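You operate a simulated robot arm through the tools that you are given. There is no shell and no other tool. Be economical: measure what you need, move in short steps, check, and stop when the job is done.

You are at the controls of a simulated robot arm. One attempt, no reset.

## Task
Set the gap knob to MID and squeeze rivet two of the green rib.
Fine: knob first; one stroke; then the head under the head gauge must read GOOD; squeezer slide out at the end.
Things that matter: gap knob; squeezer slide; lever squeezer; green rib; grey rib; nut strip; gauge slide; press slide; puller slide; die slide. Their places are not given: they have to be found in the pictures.

It is judged by the outcome, as a careful person would: the job done as asked, and still so three seconds after it is handed in. It fails if anything else is knocked over, pushed out of place, dropped, spilled or broken.

## Robot
A 7-joint arm with a two-finger parallel gripper, fixed in place. Base frame: the origin is at the foot of the arm, x ahead of it, y to its left, z up; the work surface is at about z = 0. Lengths are in mm, angles in degrees, forces in N, time in s.
With the tool pointing down near the work surface it reaches from about 240 to 620 mm from the base axis. Its first joint turns from -66.0 to 66.0 degrees. Payload 2.6 kg.
The TCP is the grasp point between the finger pads, 30 mm short of the fingertips. In the tool frame z runs along the fingers and y along their closing line. Largest opening 94 mm; finger width 28, thickness 10; the body of the gripper, 50 by 96 mm, starts 55 mm behind the TCP.
Orientation is that of the tool frame in the base frame, as a unit quaternion [w, x, y, z]. With the fingers straight down and closing along the base's y, the tool's x points along the base's -x, its y along +y and its z along -z.

## Interface
- The arm moves only by the tool play_rows. Its argument "steps" is a list of rows, each an object (a shift or turn left out is 0, a gripper value left out holds the last) with "rotation": the turn, a rotation vector about the tool's x, y, z in units of 90 degrees (1.0 is 90 degrees), a list of three; "xyz": the shift along the tool's x, y, z in units of 400 mm (1.0 is 400 mm), a list of three; "hand": the finger opening in mm, from 0 to 94. In form: [{"rotation": [ax, ay, az], "xyz": [tx, ty, tz], "hand": hand}, ...]. A call has 1 to 8 rows; each row is the pose to reach, as a shift and turn from the pose commanded when the call began, along the tool's axes at that moment. A call with a number of a shift or a turn outside -1 to 1 is refused whole. Rows are played at 5 a second. More than 50 mm and 8.6 degrees between two rows, or a gripper value outside its range, and nothing of the call is played. A pose out of reach is approached as far as the arm can. The call stops where the force on the tool passes 60 N (or 10 N more than at its start, if that is more) or the arm is blocked; 0.2 s more then pass. Each finger travels about 72 mm/s and halts on what it meets, pressing with about 40 N; the grip force reading is that of the motor and also rises with nothing between the fingers. The clock runs only during rows and for 0.2 s after the last one: add rows that repeat a pose to give the fingers time. The reply holds the time, the measured pose of the TCP, the force on the tool along the base axes, the opening and the grip force, in the units named above and with some noise, and new pictures: "views" is both (left out), scene, wrist or none.
- Cameras (640 x 400 px; columns grow to the right, rows downward): "scene" is fixed at [25.5, 429.4, 555.8]; the picture's right is [-0.84, -0.54, 0.00], its down [-0.35, 0.53, -0.77] and it looks along [0.42, -0.65, -0.64] (base axes); focal length 214 px, centre (320, 200). "wrist" rides on the gripper at [-37, 0, -58] in the tool frame; the picture's right is [0.00, -1.00, 0.00], its down [0.97, 0.00, -0.24] and it looks along [0.24, 0.00, 0.97] (tool axes); focal length 218 px, centre (320, 200).
- probe_pixels(camera, pixels): for up to 12 pixels [column, row] of the newest picture of that camera ("zoom" is the newest enlarged one), the place [x, y, z] in the base frame of the surface seen there, good to about 2 mm. No time passes.
- close_up(camera, box): a new picture of the part [left, top, right, bottom] of that camera's present view, enlarged. No time passes.
- job_done(): hands the job in; it is judged then, once.

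Keep the steps short. Do not move on a guess: measure, check each grasp and each placing, and mend mistakes. In all there are 80 turns and 120 pictures (those below and enlarged ones count). Leave the gripper open and the arm clear of the work at the hand-in unless told otherwise, and finish with a single line.

The tools are called as name(argument=value, ...) on one line, values as JSON. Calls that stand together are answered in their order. play_rows: Moves the arm, as the interface text tells. Its arguments: {"type":"object","properties":{"steps":{"type":"array"},"views":{"type":"string","enum":["both","scene","wrist","none"]}},"required":["steps"]} The other tools are called the same way: probe_pixels (camera, pixels) gives the place of the surface under pixels of a picture; close_up (camera, box) takes an enlarged picture of a part of a camera's view; job_done () hands the job in.

At the start:

```text
time_s: 0.0
tool_pos: [289.1, -60.9, 455.9]
tool_rot: [0.001, 0.0, 1.0, 0.0]
ft_force: [0.2, 0.7, 0.3]
grip_width: 93.9
gripper_force: 0.1
```

scene: 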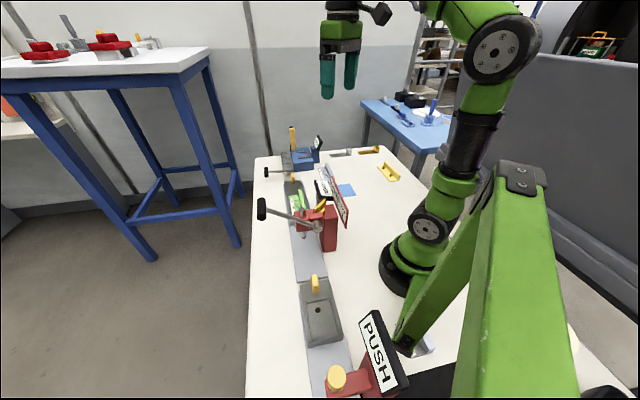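
wrist: 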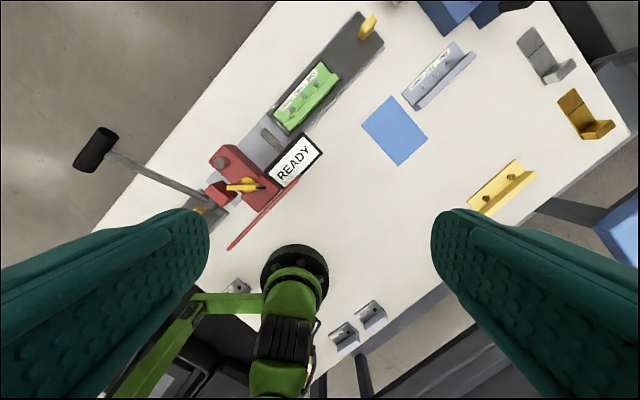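

I see a red squeezer with a black-knobbed lever, a green rib on a grey slide, and other stations. I'll enlarge the views first.

close_up(camera="scene", box=[240, 110, 400, 210])

close_up(camera="scene", box=[240, 170, 400, 270])

close_up(camera="scene", box=[240, 250, 448, 400])

close_up(camera="wrist", box=[180, 60, 372, 260])

```text
4.00 times, centred on (320, 160) of scene
```

zoom: 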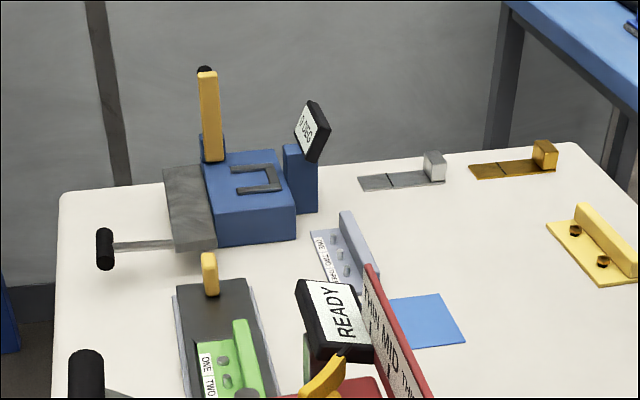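

```text
4.00 times, centred on (320, 220) of scene
```

zoom: 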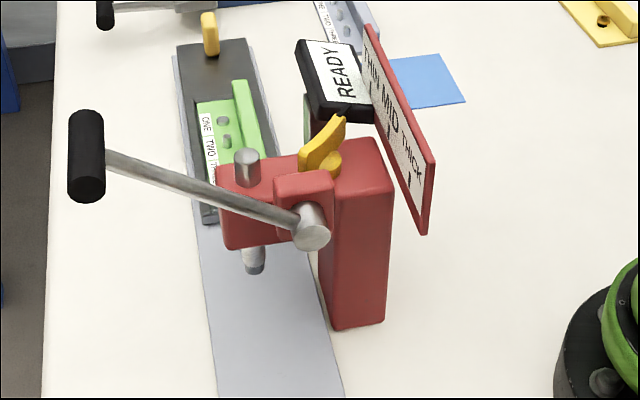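

```text
2.67 times, centred on (344, 325) of scene
```

zoom: 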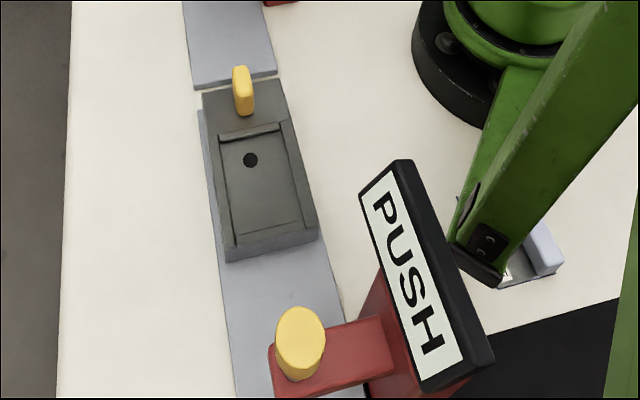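

```text
2.00 times, centred on (276, 160) of wrist
```

zoom: 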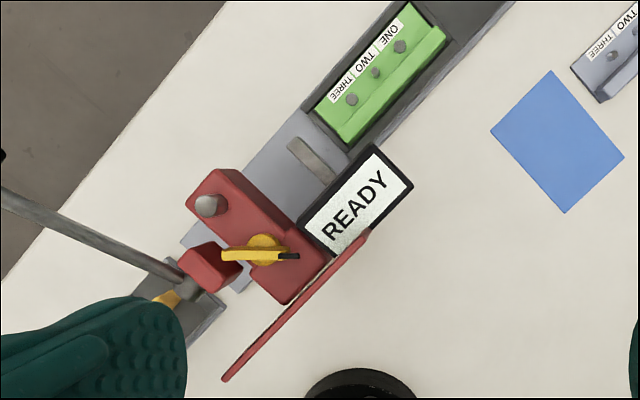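

Now I'll probe the main parts in the wrist zoom and the scene view.

probe_pixels(camera="zoom", pixels=[[400, 46], [376, 72], [351, 99], [209, 203], [255, 243], [228, 254], [292, 256], [180, 285], [100, 235], [370, 232], [226, 378], [310, 160]])

probe_pixels(camera="wrist", pixels=[[367, 25], [360, 15], [382, 40], [95, 150], [150, 175], [215, 205], [240, 185], [275, 115], [310, 65], [298, 157], [260, 140], [325, 180]])

probe_pixels(camera="scene", pixels=[[292, 175], [292, 180], [262, 209], [280, 213], [300, 220], [318, 227], [302, 210], [320, 208], [345, 195], [330, 215], [300, 170], [303, 235]])

close_up(camera="scene", box=[280, 160, 360, 210])

```text
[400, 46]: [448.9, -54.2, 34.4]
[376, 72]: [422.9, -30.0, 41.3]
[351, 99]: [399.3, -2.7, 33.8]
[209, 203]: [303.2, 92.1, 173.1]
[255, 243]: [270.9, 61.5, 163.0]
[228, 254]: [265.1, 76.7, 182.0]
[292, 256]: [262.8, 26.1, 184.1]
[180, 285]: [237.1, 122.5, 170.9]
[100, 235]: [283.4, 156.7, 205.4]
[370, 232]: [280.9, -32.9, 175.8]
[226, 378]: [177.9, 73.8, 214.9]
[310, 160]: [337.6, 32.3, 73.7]
```

```text
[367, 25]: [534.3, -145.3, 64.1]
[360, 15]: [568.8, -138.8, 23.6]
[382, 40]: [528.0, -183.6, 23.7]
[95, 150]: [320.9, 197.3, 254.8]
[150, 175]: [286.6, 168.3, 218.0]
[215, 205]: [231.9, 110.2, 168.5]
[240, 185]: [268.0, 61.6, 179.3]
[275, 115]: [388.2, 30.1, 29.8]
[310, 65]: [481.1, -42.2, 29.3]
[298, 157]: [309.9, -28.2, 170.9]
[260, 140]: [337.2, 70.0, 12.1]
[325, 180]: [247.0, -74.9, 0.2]
```

```text
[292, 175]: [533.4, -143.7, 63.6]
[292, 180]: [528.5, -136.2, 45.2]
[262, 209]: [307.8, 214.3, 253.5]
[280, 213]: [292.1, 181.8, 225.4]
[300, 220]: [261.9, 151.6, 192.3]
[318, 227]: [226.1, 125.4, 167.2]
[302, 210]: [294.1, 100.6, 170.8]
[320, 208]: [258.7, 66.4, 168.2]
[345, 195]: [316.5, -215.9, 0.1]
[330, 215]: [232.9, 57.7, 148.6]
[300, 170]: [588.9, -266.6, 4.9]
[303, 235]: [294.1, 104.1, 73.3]
```

```text
8.00 times, centred on (320, 185) of scene
```

zoom: 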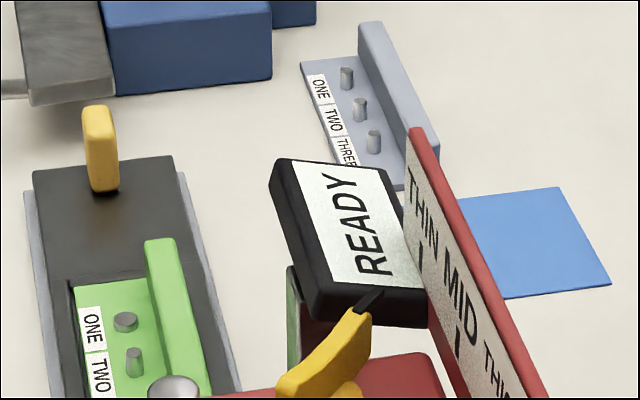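

The track runs along about (-0.70, 0.71). The ram axis is near (300, 95). The gap knob pivots near (269, 61) at z≈165-184, and its dark tip points to THIN. I'll move above the knob and turn the fingers across the pointer.

play_rows(steps=[{"rotation": [0, 0, -0.09], "xyz": [0.006, 0.038, 0.04]}, {"rotation": [0, 0, -0.18], "xyz": [0.013, 0.076, 0.08]}, {"rotation": [0, 0, -0.27], "xyz": [0.02, 0.114, 0.12]}, {"rotation": [0, 0, -0.36], "xyz": [0.026, 0.152, 0.16]}, {"rotation": [0, 0, -0.45], "xyz": [0.033, 0.19, 0.2]}, {"rotation": [0, 0, -0.54], "xyz": [0.04, 0.228, 0.24]}, {"rotation": [0, 0, -0.63], "xyz": [0.046, 0.266, 0.28]}, {"rotation": [0, 0, -0.72], "xyz": [0.0525, 0.3025, 0.32]}])

```text
time_s: 1.8
tool_pos: [268.2, 58.7, 328.3]
tool_rot: [0.0, -0.538, 0.843, 0.0]
ft_force: [1.4, 0.0, 0.7]
grip_width: 94.0
gripper_force: 0.1
```

scene: 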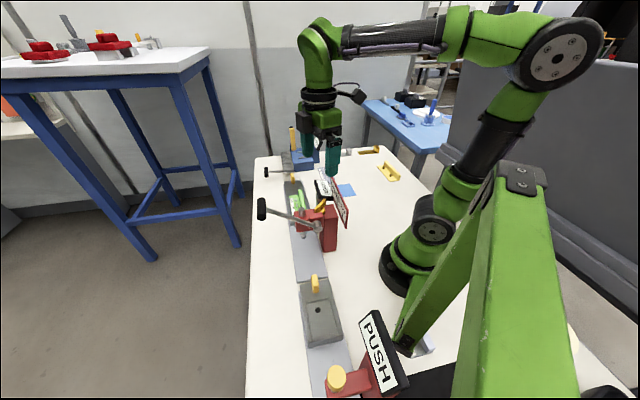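
wrist: 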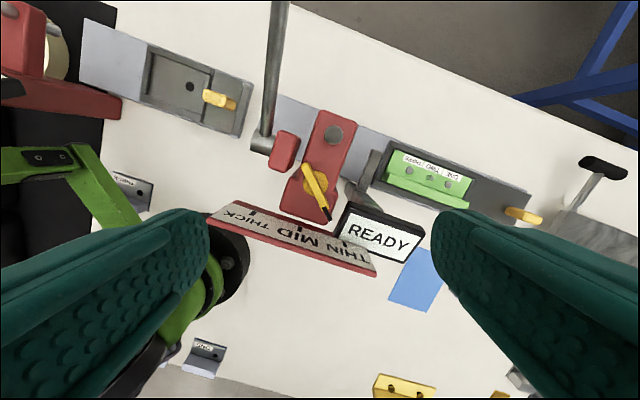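

The view of the squeezer is good. I'll zoom in and probe the knob, scale ticks and gauge arm.

close_up(camera="wrist", box=[200, 100, 440, 280])

probe_pixels(camera="wrist", pixels=[[303, 166], [315, 183], [310, 177], [327, 216], [322, 205], [341, 243], [297, 229], [250, 212], [360, 185], [370, 165], [334, 133], [448, 184]])

close_up(camera="wrist", box=[330, 130, 480, 260])

```text
2.22 times, centred on (320, 190) of wrist
```

zoom: 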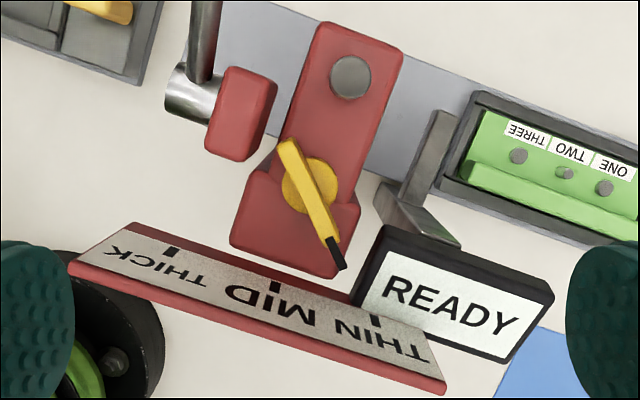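

```text
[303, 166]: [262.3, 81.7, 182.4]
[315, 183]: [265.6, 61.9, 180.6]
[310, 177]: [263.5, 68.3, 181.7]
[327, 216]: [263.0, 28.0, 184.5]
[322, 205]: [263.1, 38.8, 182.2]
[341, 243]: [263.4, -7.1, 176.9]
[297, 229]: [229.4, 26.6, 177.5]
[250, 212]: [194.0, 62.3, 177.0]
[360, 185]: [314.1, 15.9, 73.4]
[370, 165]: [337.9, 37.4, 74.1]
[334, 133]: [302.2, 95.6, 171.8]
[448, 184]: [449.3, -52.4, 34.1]
```

```text
3.08 times, centred on (405, 195) of wrist
```

zoom: 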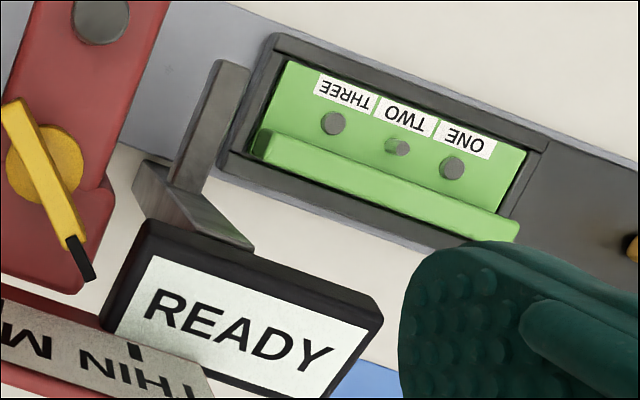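

Ticks on the scale are THIN (263, -7), MID (229, 27) and THICK (194, 62). The pointer bar lies at x≈263, y 82→28, z≈183, so it points at 270° (THIN). MID is at about 226°, a 44° turn clockwise from above. I'll line up and come down to just above the knob.

play_rows(steps=[{"rotation": [0, 0, -0.09], "xyz": [0.002, 0.004, 0.06], "hand": 34}, {"rotation": [0, 0, -0.18], "xyz": [0.004, 0.008, 0.12], "hand": 34}, {"rotation": [0, 0, -0.27], "xyz": [0.005, 0.01, 0.18], "hand": 34}, {"rotation": [0, 0, -0.28], "xyz": [0.005, 0.01, 0.24], "hand": 34}, {"rotation": [0, 0, -0.28], "xyz": [0.005, 0.01, 0.245], "hand": 34}], views="both")

```text
time_s: 3.0
tool_pos: [263.7, 59.7, 227.7]
tool_rot: [0.0, 0.707, -0.707, 0.0]
ft_force: [0.0, -0.1, -1.0]
grip_width: 33.9
gripper_force: 0.1
```

scene: 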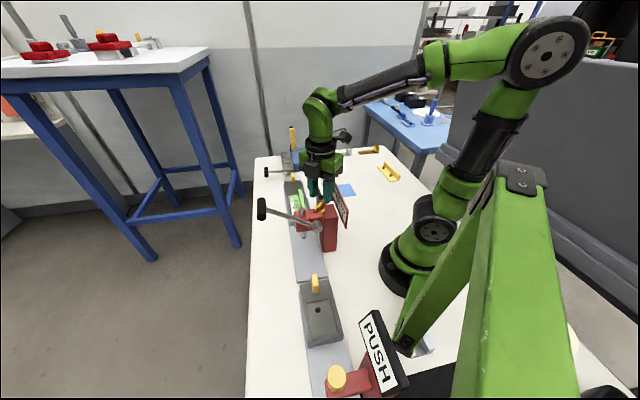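
wrist: 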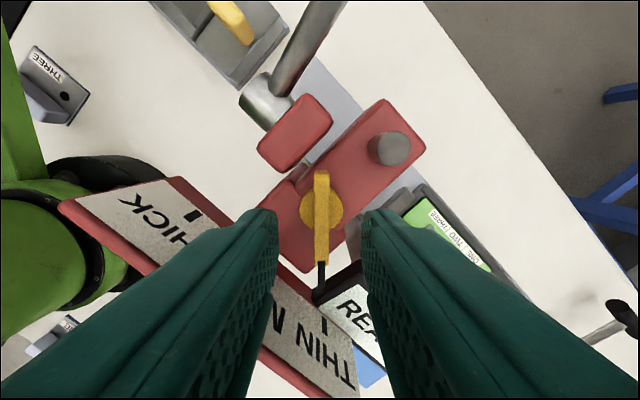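

The bar at (321, 215) is centred between the fingers. I'll go down 29 mm and close.

play_rows(steps=[{"xyz": [0, 0, 0.036], "hand": 34}, {"xyz": [0, 0, 0.072], "hand": 34}, {"xyz": [0, 0, 0.072], "hand": 4}, {"xyz": [0, 0, 0.072], "hand": 4}, {"xyz": [0, 0, 0.072], "hand": 4}], views="wrist")

```text
time_s: 4.2
tool_pos: [264.2, 61.2, 198.5]
tool_rot: [-0.001, 0.707, -0.707, 0.001]
ft_force: [6.1, 1.5, -6.3]
grip_width: 7.5
gripper_force: 42.2
```

wrist: 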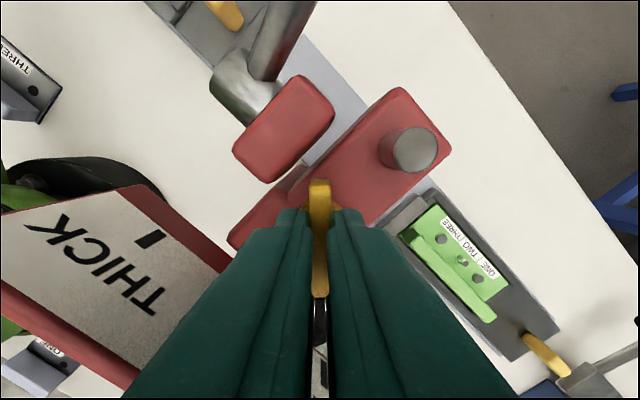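

The fingers hold the bar with a 7.5 mm opening. Now I'll turn it 44° clockwise as seen from above, in small steps.

play_rows(steps=[{"rotation": [0, 0, 0.07]}, {"rotation": [0, 0, 0.14]}, {"rotation": [0, 0, 0.21]}, {"rotation": [0, 0, 0.28]}, {"rotation": [0, 0, 0.35]}, {"rotation": [0, 0, 0.42]}, {"rotation": [0, 0, 0.49]}, {"rotation": [0, 0, 0.49]}], views="wrist")

```text
time_s: 6.0
tool_pos: [265.0, 59.9, 200.2]
tool_rot: [0.001, -0.39, 0.921, -0.001]
ft_force: [21.3, 2.2, -14.8]
grip_width: 7.8
gripper_force: 42.4
```

wrist: 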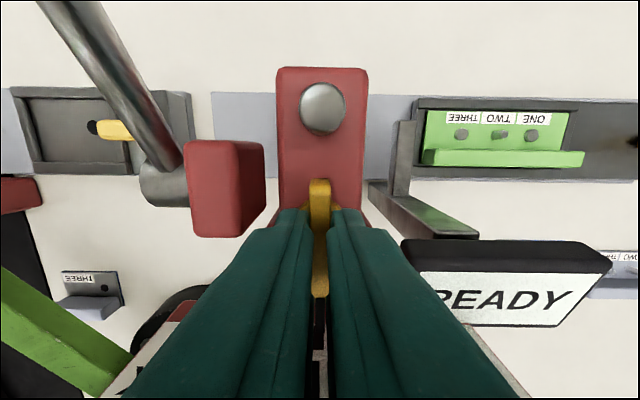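

The bar turned with the fingers. I'll open and rise to check.

play_rows(steps=[{"hand": 30}, {"hand": 30}, {"xyz": [0, 0, -0.08], "hand": 30}, {"xyz": [0, 0, -0.18], "hand": 30}, {"xyz": [0, 0, -0.28], "hand": 90}, {"xyz": [0, 0, -0.32], "hand": 90}], views="wrist")

close_up(camera="wrist", box=[240, 120, 480, 270])

close_up(camera="scene", box=[280, 160, 376, 220])

```text
time_s: 7.4
tool_pos: [262.5, 58.0, 329.8]
tool_rot: [0.0, -0.391, 0.92, -0.001]
ft_force: [-0.7, -0.3, 0.1]
grip_width: 90.0
gripper_force: 0.1
```

wrist: 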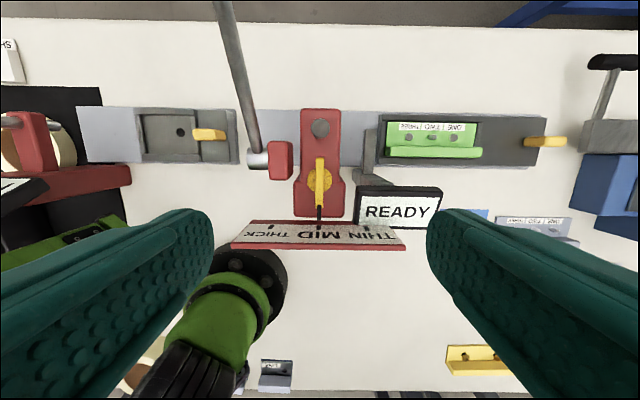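

```text
2.67 times, centred on (360, 195) of wrist
```

zoom: 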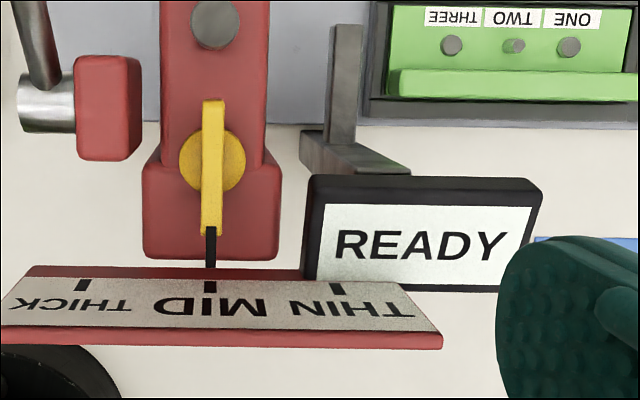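

```text
6.67 times, centred on (328, 190) of scene
```

zoom: 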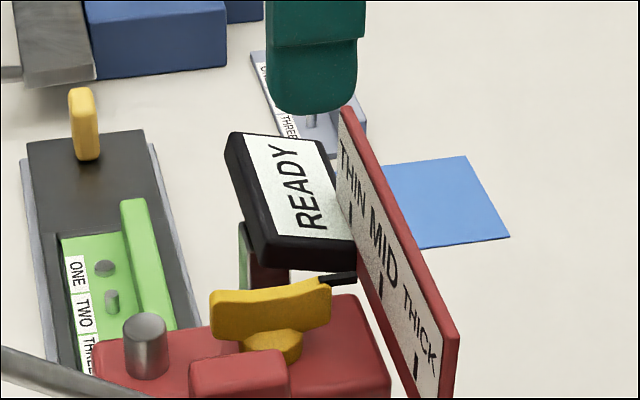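

The pointer is exactly on MID. Next I'll measure the slide handle, the rivets, the gauge arm tip and the ram in this aligned view.

probe_pixels(camera="wrist", pixels=[[464, 137], [432, 138], [409, 137], [528, 141], [545, 142], [562, 142], [371, 131], [370, 150], [320, 127], [381, 118], [381, 160], [545, 120]])

probe_pixels(camera="scene", pixels=[[303, 235], [303, 230], [304, 238], [262, 203], [262, 216], [268, 209], [290, 217]])

close_up(camera="wrist", box=[360, 90, 580, 190])

```text
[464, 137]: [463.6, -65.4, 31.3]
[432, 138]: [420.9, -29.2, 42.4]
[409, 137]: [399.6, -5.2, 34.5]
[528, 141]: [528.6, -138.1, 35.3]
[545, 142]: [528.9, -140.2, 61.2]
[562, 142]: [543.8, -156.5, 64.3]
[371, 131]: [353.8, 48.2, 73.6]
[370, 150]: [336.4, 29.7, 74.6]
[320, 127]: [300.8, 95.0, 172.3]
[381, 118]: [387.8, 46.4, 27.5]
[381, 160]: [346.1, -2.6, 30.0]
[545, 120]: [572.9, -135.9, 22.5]
```

```text
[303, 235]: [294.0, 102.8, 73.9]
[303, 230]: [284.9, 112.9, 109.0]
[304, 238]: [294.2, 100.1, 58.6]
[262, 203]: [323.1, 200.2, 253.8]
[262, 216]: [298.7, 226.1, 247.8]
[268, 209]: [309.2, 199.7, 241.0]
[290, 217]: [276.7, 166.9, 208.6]
```

```text
2.91 times, centred on (470, 140) of wrist
```

zoom: 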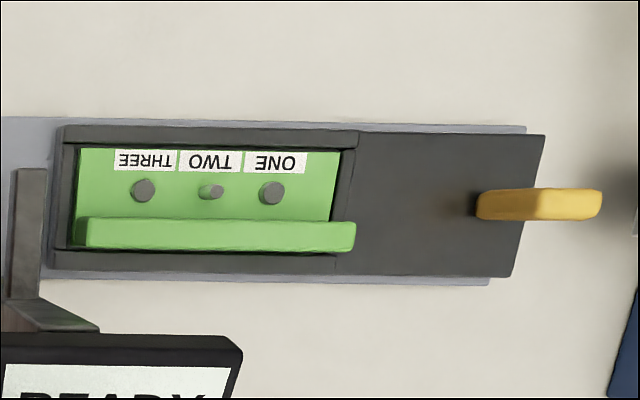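

The track is at exactly 45°. Along it, rivet two is at t≈-319.8, the ram at t≈-145.6 and the gauge at t≈-216.5. That means about 174 mm of slide travel to reach the ram. I'll check the READY sign extents for clearance, and the tab's shape.

probe_pixels(camera="wrist", pixels=[[440, 192], [360, 190], [434, 226], [358, 224], [566, 138], [566, 145], [540, 136], [540, 146], [470, 153], [400, 152]])

probe_pixels(camera="scene", pixels=[[290, 173], [294, 173], [291, 174], [293, 182], [315, 158], [285, 150], [291, 130], [318, 140]])

```text
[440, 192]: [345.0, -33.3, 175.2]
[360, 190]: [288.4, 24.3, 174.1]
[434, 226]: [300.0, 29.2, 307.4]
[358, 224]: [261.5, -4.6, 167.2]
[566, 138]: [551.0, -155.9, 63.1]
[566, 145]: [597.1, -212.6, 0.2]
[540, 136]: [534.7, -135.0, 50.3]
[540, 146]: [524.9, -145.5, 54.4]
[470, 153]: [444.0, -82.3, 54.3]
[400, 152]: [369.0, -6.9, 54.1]
```

```text
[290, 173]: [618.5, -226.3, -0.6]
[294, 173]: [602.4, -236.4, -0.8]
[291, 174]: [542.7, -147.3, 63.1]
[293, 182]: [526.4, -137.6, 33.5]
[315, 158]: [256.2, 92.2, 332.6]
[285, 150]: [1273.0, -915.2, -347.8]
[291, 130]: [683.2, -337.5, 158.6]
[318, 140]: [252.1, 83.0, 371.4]
```

Next I'll check the blue station's nearest parts so the gripper clears them.

probe_pixels(camera="wrist", pixels=[[600, 60], [605, 90], [600, 130], [590, 145], [583, 150], [600, 170]])

probe_pixels(camera="scene", pixels=[[266, 172], [278, 171], [287, 165], [290, 170], [305, 167]])

```text
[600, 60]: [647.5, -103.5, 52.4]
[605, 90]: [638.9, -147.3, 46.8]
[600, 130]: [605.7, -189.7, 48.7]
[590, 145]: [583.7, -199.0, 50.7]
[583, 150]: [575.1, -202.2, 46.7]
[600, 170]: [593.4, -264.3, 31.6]
```

```text
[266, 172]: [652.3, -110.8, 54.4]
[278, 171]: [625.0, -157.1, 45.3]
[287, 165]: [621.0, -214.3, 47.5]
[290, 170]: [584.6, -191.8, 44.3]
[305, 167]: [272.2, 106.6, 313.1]
```

The blue station's parts are low (z≤54) and about 30 mm past the tab, so there's room. I'll travel to above the tab at about (537, -147), z 200.

play_rows(steps=[{"rotation": [0, 0, 0.01], "xyz": [-0.013, -0.106, 0.04], "hand": 44}, {"rotation": [0, 0, 0.01], "xyz": [-0.026, -0.213, 0.08], "hand": 44}, {"rotation": [0, 0, 0.01], "xyz": [-0.039, -0.319, 0.12], "hand": 44}, {"rotation": [0, 0, 0.01], "xyz": [-0.052, -0.425, 0.16], "hand": 44}, {"rotation": [0, 0, 0.01], "xyz": [-0.065, -0.532, 0.2], "hand": 44}, {"rotation": [0, 0, 0.01], "xyz": [-0.078, -0.638, 0.24], "hand": 44}, {"rotation": [0, 0, 0.01], "xyz": [-0.091, -0.745, 0.28], "hand": 44}, {"rotation": [0, 0, 0.01], "xyz": [-0.104, -0.851, 0.3225], "hand": 44}], views="both")

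```text
time_s: 9.2
tool_pos: [538.5, -144.6, 199.0]
tool_rot: [0.0, -0.383, 0.924, 0.0]
ft_force: [-0.1, 0.1, 0.6]
grip_width: 44.2
gripper_force: 0.1
```

scene: 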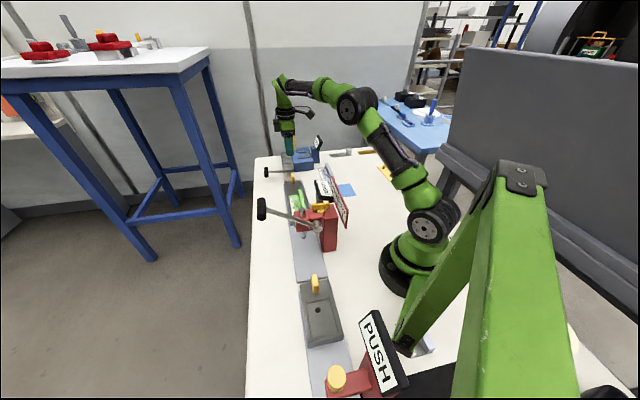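
wrist: 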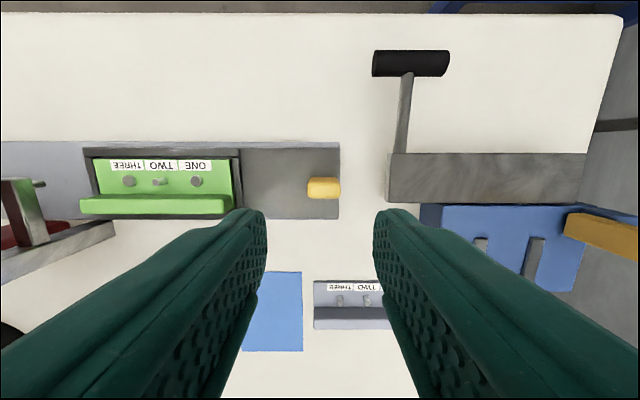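

The tab at (323, 187) sits right under the TCP. I'll confirm by probing.

probe_pixels(camera="wrist", pixels=[[312, 187], [323, 187], [336, 187], [323, 180], [323, 196], [300, 187], [335, 170], [395, 180], [129, 181], [159, 181], [197, 181]])

```text
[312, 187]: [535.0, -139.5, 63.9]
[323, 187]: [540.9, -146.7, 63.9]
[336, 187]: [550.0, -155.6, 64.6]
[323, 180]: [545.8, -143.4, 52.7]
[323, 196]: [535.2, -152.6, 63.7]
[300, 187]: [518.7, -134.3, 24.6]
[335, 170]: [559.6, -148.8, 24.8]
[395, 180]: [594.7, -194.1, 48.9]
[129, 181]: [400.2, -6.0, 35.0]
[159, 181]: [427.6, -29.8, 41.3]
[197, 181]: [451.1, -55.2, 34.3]
```

Tab centre is about (541.5, -147), top z 64. I'll go down to z 60 and close on it.

play_rows(steps=[{"xyz": [-0.001, -0.0095, 0.1]}, {"xyz": [-0.001, -0.0095, 0.2]}, {"xyz": [-0.001, -0.0095, 0.28]}, {"xyz": [-0.001, -0.0095, 0.347]}, {"xyz": [-0.001, -0.0095, 0.347], "hand": 10}, {"xyz": [-0.001, -0.0095, 0.347], "hand": 10}, {"xyz": [-0.001, -0.0095, 0.347], "hand": 10}], views="wrist")

```text
time_s: 10.8
tool_pos: [539.2, -147.6, 64.4]
tool_rot: [0.001, -0.383, 0.924, 0.0]
ft_force: [-0.4, -2.4, -4.4]
grip_width: 31.9
gripper_force: 44.9
```

wrist: 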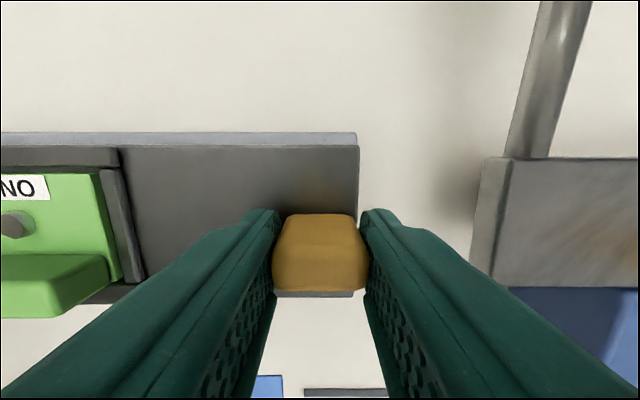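

The tab is held, opening 32 mm. I'll push the slide in along the track, first 150 mm, and watch the force.

play_rows(steps=[{"xyz": [0, 0.04, 0]}, {"xyz": [0, 0.09, 0]}, {"xyz": [0, 0.14, 0]}, {"xyz": [0, 0.19, 0]}, {"xyz": [0, 0.24, 0]}, {"xyz": [0, 0.29, 0]}, {"xyz": [0, 0.34, 0]}, {"xyz": [0, 0.375, 0]}], views="both")

```text
time_s: 12.6
tool_pos: [435.3, -44.2, 65.0]
tool_rot: [0.002, -0.383, 0.924, -0.001]
ft_force: [4.2, 2.4, 18.4]
grip_width: 31.7
gripper_force: 44.8
```

scene: 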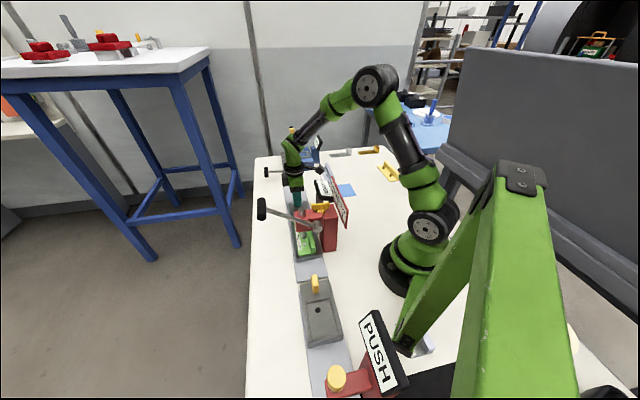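
wrist: 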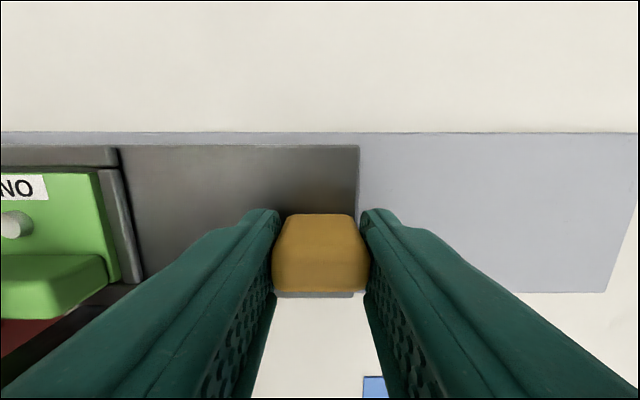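

The slide moved about 147 mm. I'll look at the ram and rivet from the scene.

close_up(camera="scene", box=[275, 200, 355, 270])

```text
5.71 times, centred on (315, 235) of scene
```

zoom: 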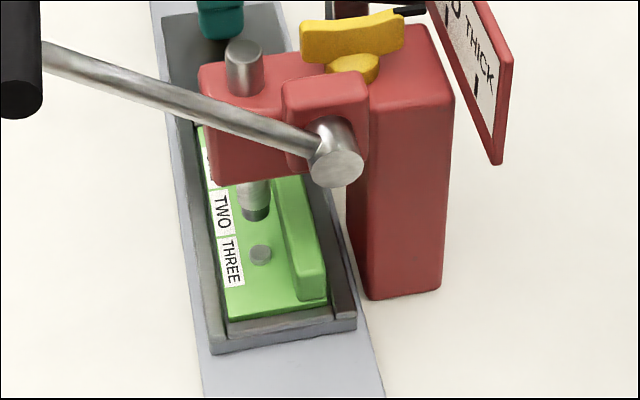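

Next I'll probe rivet THREE and the ram tip to work out the remaining travel.

probe_pixels(camera="zoom", pixels=[[260, 250], [261, 260], [253, 212], [257, 212], [245, 52], [254, 190], [222, 215], [232, 262]])

```text
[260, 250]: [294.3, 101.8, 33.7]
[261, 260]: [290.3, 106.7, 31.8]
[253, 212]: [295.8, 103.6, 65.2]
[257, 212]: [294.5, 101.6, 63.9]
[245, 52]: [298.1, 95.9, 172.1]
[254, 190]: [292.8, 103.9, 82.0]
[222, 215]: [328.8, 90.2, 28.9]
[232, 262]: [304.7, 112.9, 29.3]
```

Rivet three is now at t≈-136, so rivet two is near -171 and the ram near -145. I'll push another 26 mm.

play_rows(steps=[{"xyz": [0, 0.03, 0]}, {"xyz": [0, 0.05, 0]}, {"xyz": [0, 0.065, 0]}, {"xyz": [0, 0.065, 0]}], views="none")

close_up(camera="scene", box=[285, 215, 333, 251])

```text
time_s: 13.6
tool_pos: [416.0, -25.0, 61.8]
tool_rot: [0.002, -0.384, 0.923, -0.003]
ft_force: [0.0, -0.9, 33.8]
grip_width: 31.8
gripper_force: 45.3
```

```text
11.11 times, centred on (309, 233) of scene
```

zoom: 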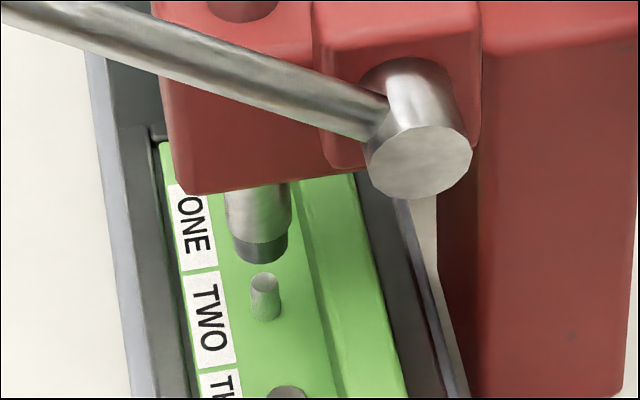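

Rivet TWO now shows right below the ram. I'll probe both to verify.

probe_pixels(camera="zoom", pixels=[[265, 281], [264, 290], [266, 278], [262, 245], [262, 240], [258, 215], [230, 225], [290, 215], [290, 390]])

```text
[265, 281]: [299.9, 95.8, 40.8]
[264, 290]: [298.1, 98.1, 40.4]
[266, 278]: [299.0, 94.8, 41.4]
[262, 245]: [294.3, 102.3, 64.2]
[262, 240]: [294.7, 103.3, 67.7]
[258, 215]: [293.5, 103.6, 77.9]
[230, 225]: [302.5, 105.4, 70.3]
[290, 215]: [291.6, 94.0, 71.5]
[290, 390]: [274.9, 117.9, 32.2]
```

The rivet top is at t≈-144.4 and the ram axis at about -143.5, so they match within measurement error. I'll open, rise clear, and recheck.

play_rows(steps=[{"hand": 44}, {"hand": 44}, {"xyz": [0, 0, -0.1], "hand": 44}, {"xyz": [0, 0, -0.2], "hand": 44}, {"xyz": [0, 0, -0.32], "hand": 44}, {"xyz": [0, 0, -0.44], "hand": 60}, {"xyz": [0, 0, -0.56], "hand": 60}, {"xyz": [0, 0, -0.65], "hand": 60}], views="both")

close_up(camera="scene", box=[285, 215, 333, 251])

close_up(camera="wrist", box=[0, 80, 320, 280])

```text
time_s: 15.4
tool_pos: [414.7, -24.3, 325.5]
tool_rot: [0.0, -0.384, 0.923, -0.001]
ft_force: [0.3, 0.8, 0.5]
grip_width: 60.1
gripper_force: 0.0
```

scene: 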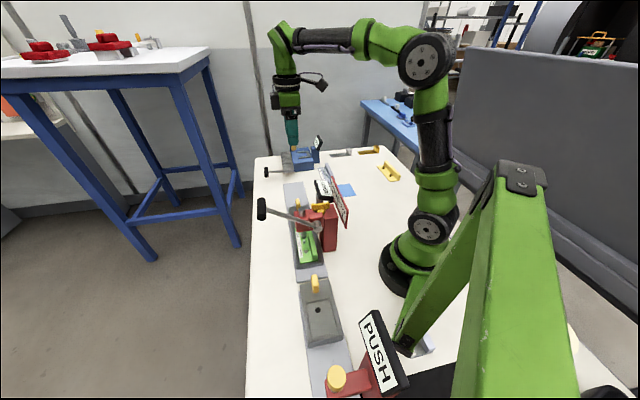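
wrist: 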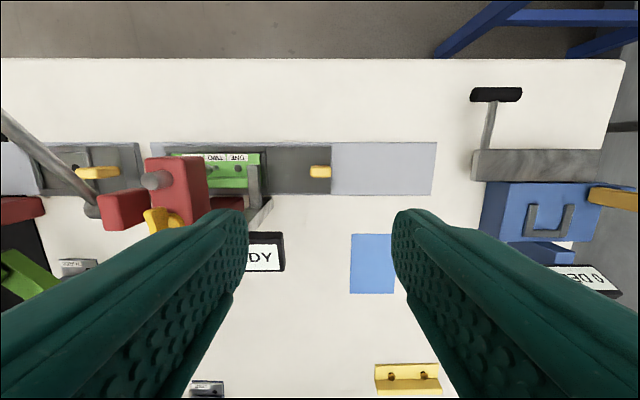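

```text
11.11 times, centred on (309, 233) of scene
```

zoom: 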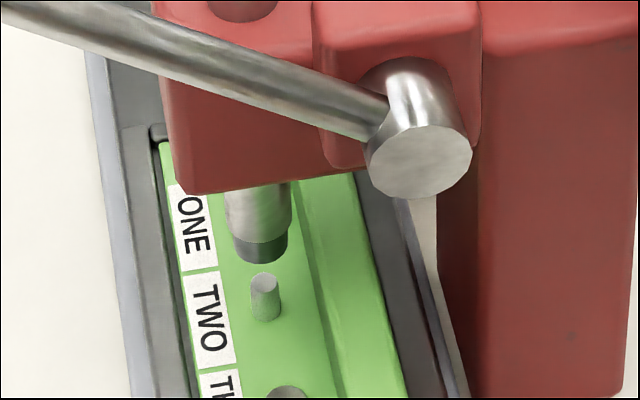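

```text
2.00 times, centred on (160, 180) of wrist
```

zoom: 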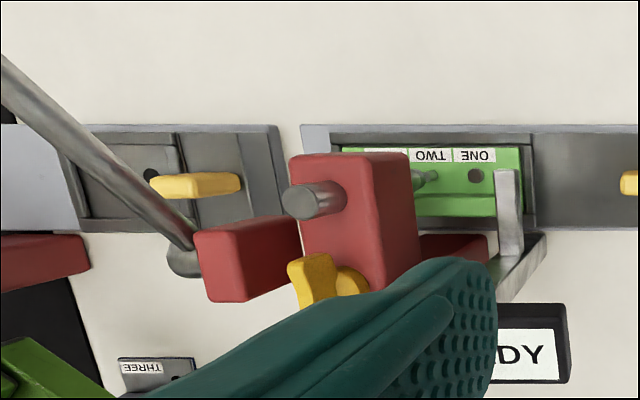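

From this angle the ram top and tip both show in the zoom. I'll probe for a second alignment estimate.

probe_pixels(camera="zoom", pixels=[[296, 203], [300, 203], [335, 200], [420, 180], [428, 178], [433, 176], [475, 177], [435, 185]])

```text
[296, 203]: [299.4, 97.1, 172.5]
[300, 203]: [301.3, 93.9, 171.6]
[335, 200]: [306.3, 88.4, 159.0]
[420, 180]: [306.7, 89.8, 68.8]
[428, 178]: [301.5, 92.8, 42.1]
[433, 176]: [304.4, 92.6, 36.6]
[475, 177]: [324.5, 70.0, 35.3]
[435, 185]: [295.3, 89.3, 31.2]
```

Both views agree: rivet two and the ram are at t≈-145. The lever swings in the plane t≈-71, from a pivot near p≈248, z≈153 with length about 154. Its grip is at about (312, 212, 247). I'll move above the grip with fingers closed.

play_rows(steps=[{"xyz": [-0.03, 0.075, 0], "hand": 0}, {"xyz": [-0.06, 0.15, 0], "hand": 0}, {"xyz": [-0.09, 0.225, 0], "hand": 0}, {"xyz": [-0.12, 0.3, 0], "hand": 0}, {"xyz": [-0.15, 0.375, 0], "hand": 0}, {"xyz": [-0.18, 0.45, 0], "hand": 0}, {"xyz": [-0.21, 0.525, 0], "hand": 0}, {"xyz": [-0.2345, 0.599, 0], "hand": 0}], views="both")

```text
time_s: 17.2
tool_pos: [309.5, 211.4, 319.9]
tool_rot: [0.001, -0.382, 0.924, -0.001]
ft_force: [0.5, 0.1, 0.1]
grip_width: 0.0
gripper_force: 33.2
```

scene: 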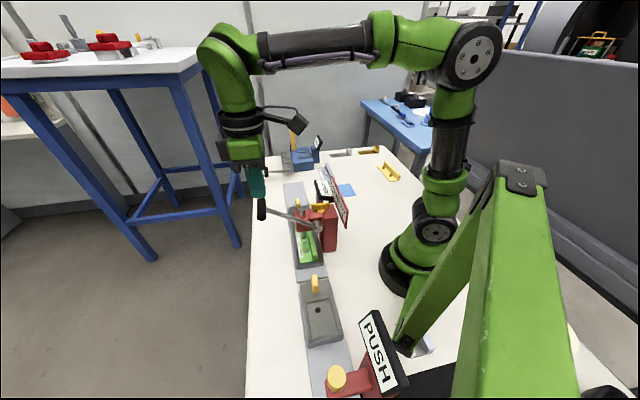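
wrist: 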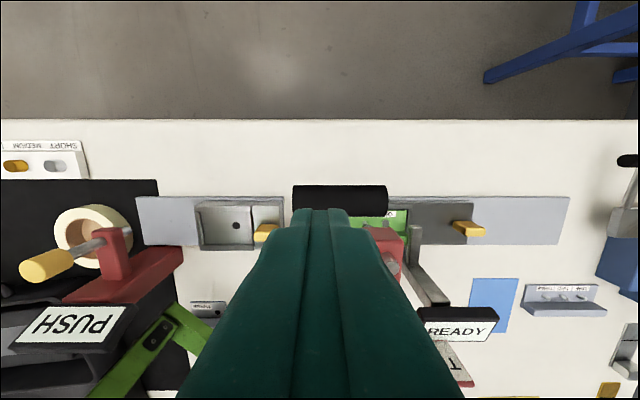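

The grip shows at columns 293-388, slightly right of the fingers. I'll probe it.

probe_pixels(camera="wrist", pixels=[[297, 198], [340, 198], [384, 198], [340, 188], [340, 206], [360, 210], [384, 209], [297, 209]])

close_up(camera="scene", box=[240, 170, 336, 245])

```text
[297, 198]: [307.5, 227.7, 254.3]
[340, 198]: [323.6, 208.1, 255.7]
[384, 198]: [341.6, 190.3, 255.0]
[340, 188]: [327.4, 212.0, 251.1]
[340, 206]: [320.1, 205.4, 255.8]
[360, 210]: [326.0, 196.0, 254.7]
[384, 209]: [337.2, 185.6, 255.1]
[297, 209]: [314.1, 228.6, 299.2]
```

```text
5.33 times, centred on (288, 208) of scene
```

zoom: 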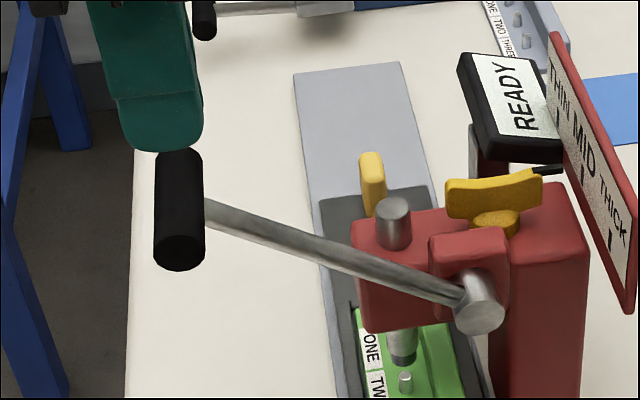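

The grip centre is at t≈-82, p≈376, with its top at z 256. I'll touch it from above and start pressing along its arc to about 10° above level.

play_rows(steps=[{"xyz": [-0.019, -0.031, 0.03]}, {"xyz": [-0.019, -0.031, 0.075]}, {"xyz": [-0.032, -0.031, 0.111]}, {"xyz": [-0.048, -0.031, 0.141]}, {"xyz": [-0.061, -0.031, 0.1725]}, {"xyz": [-0.071, -0.031, 0.205]}, {"xyz": [-0.078, -0.031, 0.2375]}], views="both")

```text
time_s: 18.8
tool_pos: [342.9, 223.2, 225.9]
tool_rot: [0.0, -0.383, 0.924, -0.001]
ft_force: [-0.4, -0.4, 0.4]
grip_width: 0.0
gripper_force: 32.8
```

scene: 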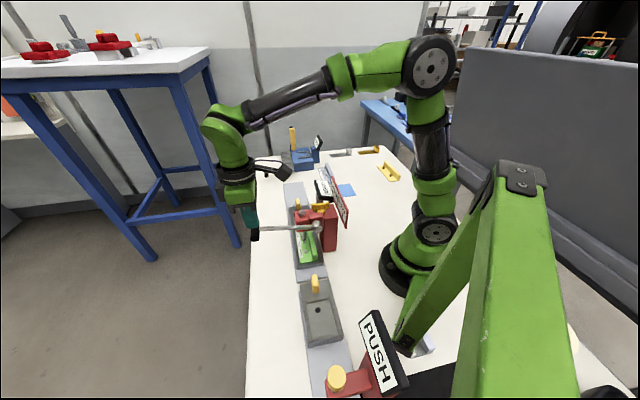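
wrist: 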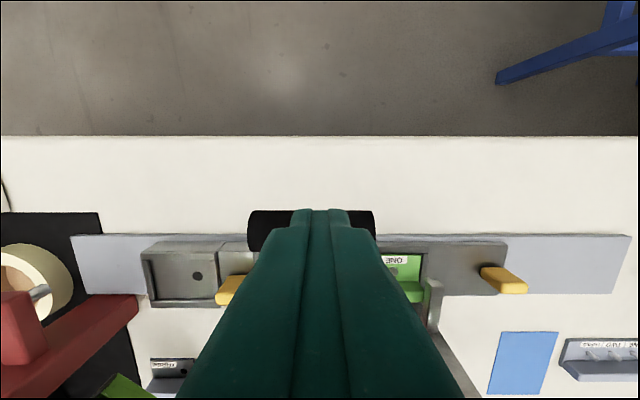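

The lever follows with little force. I'll check the ram and the lever's attitude.

close_up(camera="scene", box=[240, 190, 340, 265])

```text
5.33 times, centred on (290, 228) of scene
```

zoom: 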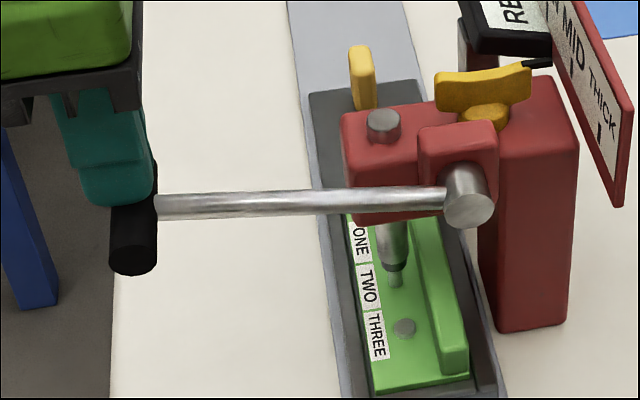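

The ram is coming down right on the head of rivet two. I'll carry on along the arc until the stop resists.

play_rows(steps=[{"xyz": [-0.0045, 0, 0.034]}, {"xyz": [-0.006, 0, 0.0675]}, {"xyz": [-0.0045, 0, 0.101]}, {"xyz": [0, 0, 0.135]}, {"xyz": [0.007, 0, 0.1675]}, {"xyz": [0.017, 0, 0.2]}], views="both")

close_up(camera="scene", box=[240, 190, 340, 265])

```text
time_s: 20.2
tool_pos: [339.3, 219.3, 145.5]
tool_rot: [0.002, -0.383, 0.924, 0.0]
ft_force: [0.7, 0.7, 1.3]
grip_width: 0.0
gripper_force: 33.1
```

scene: 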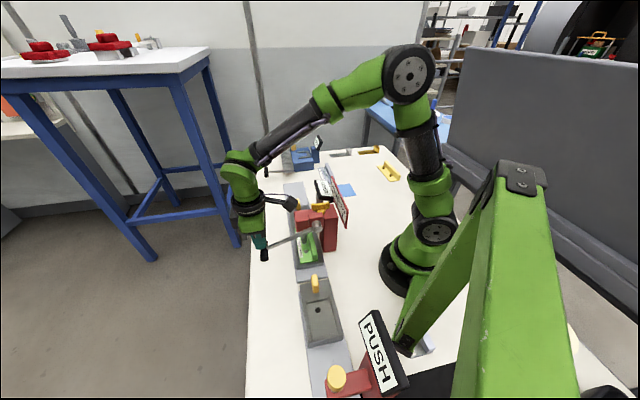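
wrist: 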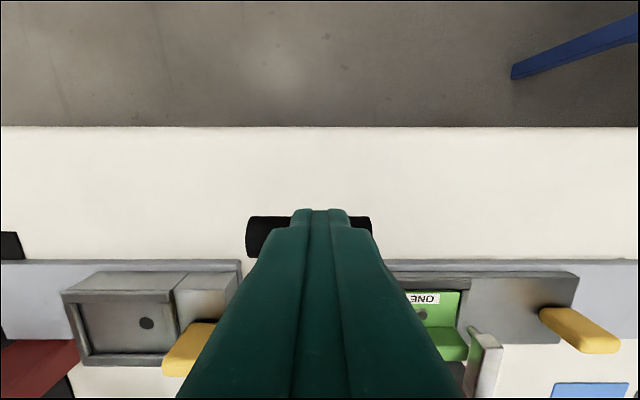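

```text
5.33 times, centred on (290, 228) of scene
```

zoom: 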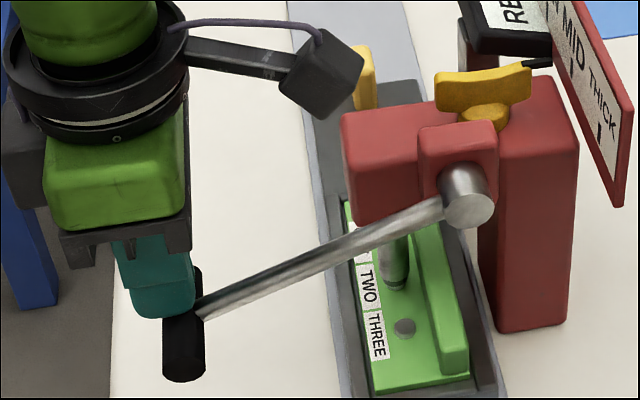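

The ram is on the rivet and there's no hard stop yet. I'll continue slowly.

play_rows(steps=[{"xyz": [0.006, 0, 0.0155]}, {"xyz": [0.013, 0, 0.031]}, {"xyz": [0.021, 0, 0.046]}, {"xyz": [0.029, 0, 0.061]}, {"xyz": [0.038, 0, 0.0755]}, {"xyz": [0.047, 0, 0.09]}], views="both")

close_up(camera="scene", box=[240, 190, 340, 265])

```text
time_s: 21.6
tool_pos: [328.9, 209.1, 115.1]
tool_rot: [0.009, -0.383, 0.924, 0.001]
ft_force: [7.6, 8.1, 41.7]
grip_width: 0.0
gripper_force: 32.8
```

scene: 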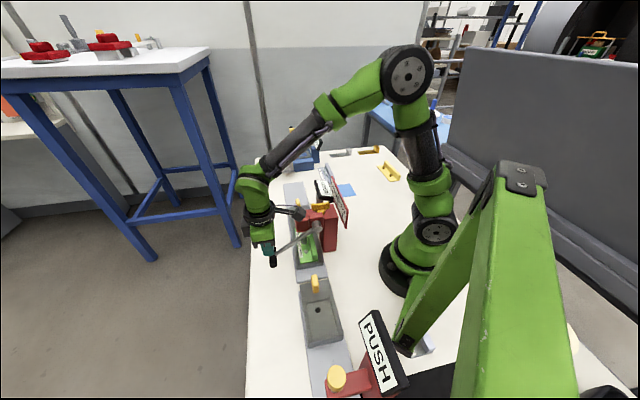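
wrist: 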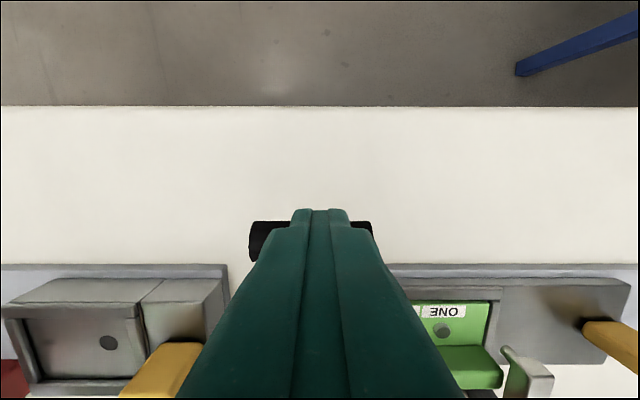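

```text
5.33 times, centred on (290, 228) of scene
```

zoom: 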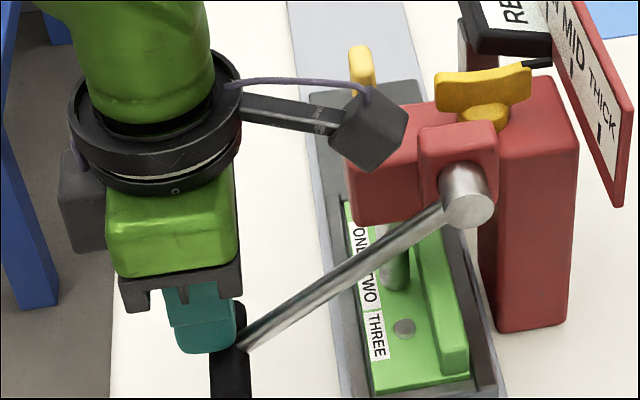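

Resistance is now 42 N, close to the stop. I'll press a few mm more to be sure the stroke is full.

play_rows(steps=[{"xyz": [0.004, 0, 0.008]}, {"xyz": [0.008, 0, 0.016]}, {"xyz": [0.012, 0, 0.024]}, {"xyz": [0.012, 0, 0.024]}], views="none")

close_up(camera="scene", box=[240, 190, 340, 265])

```text
time_s: 22.1
tool_pos: [331.0, 209.4, 113.6]
tool_rot: [0.016, -0.384, 0.923, 0.002]
ft_force: [-1.6, -1.6, 12.5]
grip_width: 0.1
gripper_force: 33.0
stopped in row 2: the force on the tool passed its limit (the readings are from after the stop); the commanded pose is now the measured one
```

```text
5.33 times, centred on (290, 228) of scene
```

zoom: 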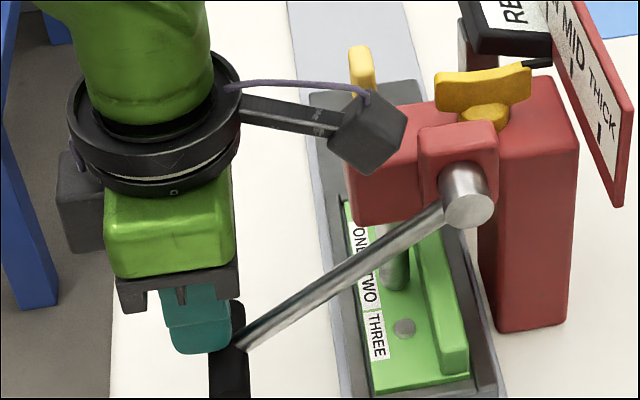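

The lever is at its stop. I'll rise a little to see if it springs back.

play_rows(steps=[{"xyz": [-0.01, 0, -0.02]}, {"xyz": [-0.02, 0, -0.05]}, {"xyz": [-0.03, 0, -0.1]}, {"xyz": [-0.03, 0, -0.1]}], views="both")

close_up(camera="scene", box=[240, 190, 340, 265])

```text
time_s: 23.1
tool_pos: [337.5, 218.7, 153.8]
tool_rot: [0.014, -0.384, 0.923, 0.002]
ft_force: [1.4, 0.3, 1.4]
grip_width: 0.0
gripper_force: 32.8
```

scene: 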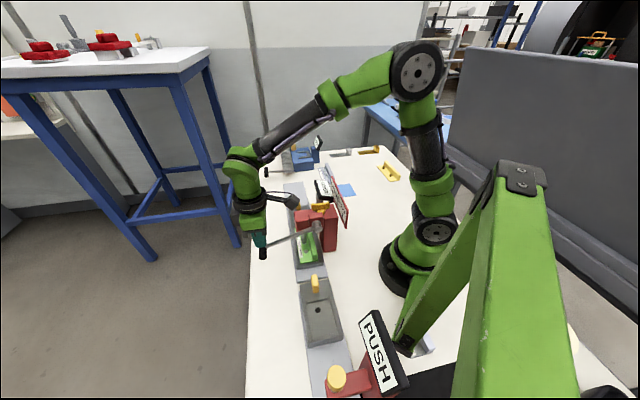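
wrist: 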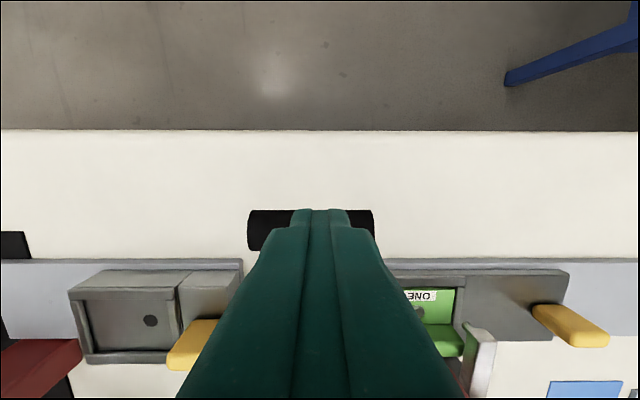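

```text
5.33 times, centred on (290, 228) of scene
```

zoom: 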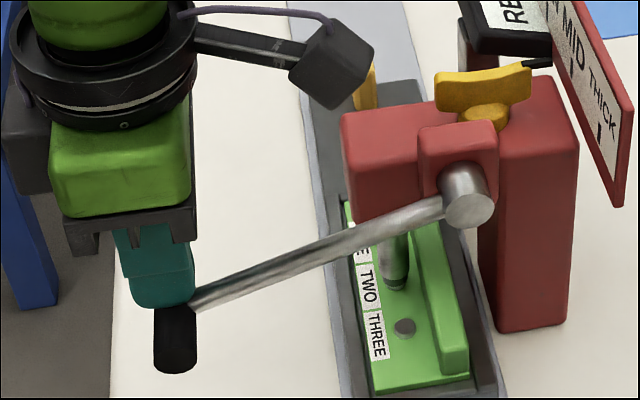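

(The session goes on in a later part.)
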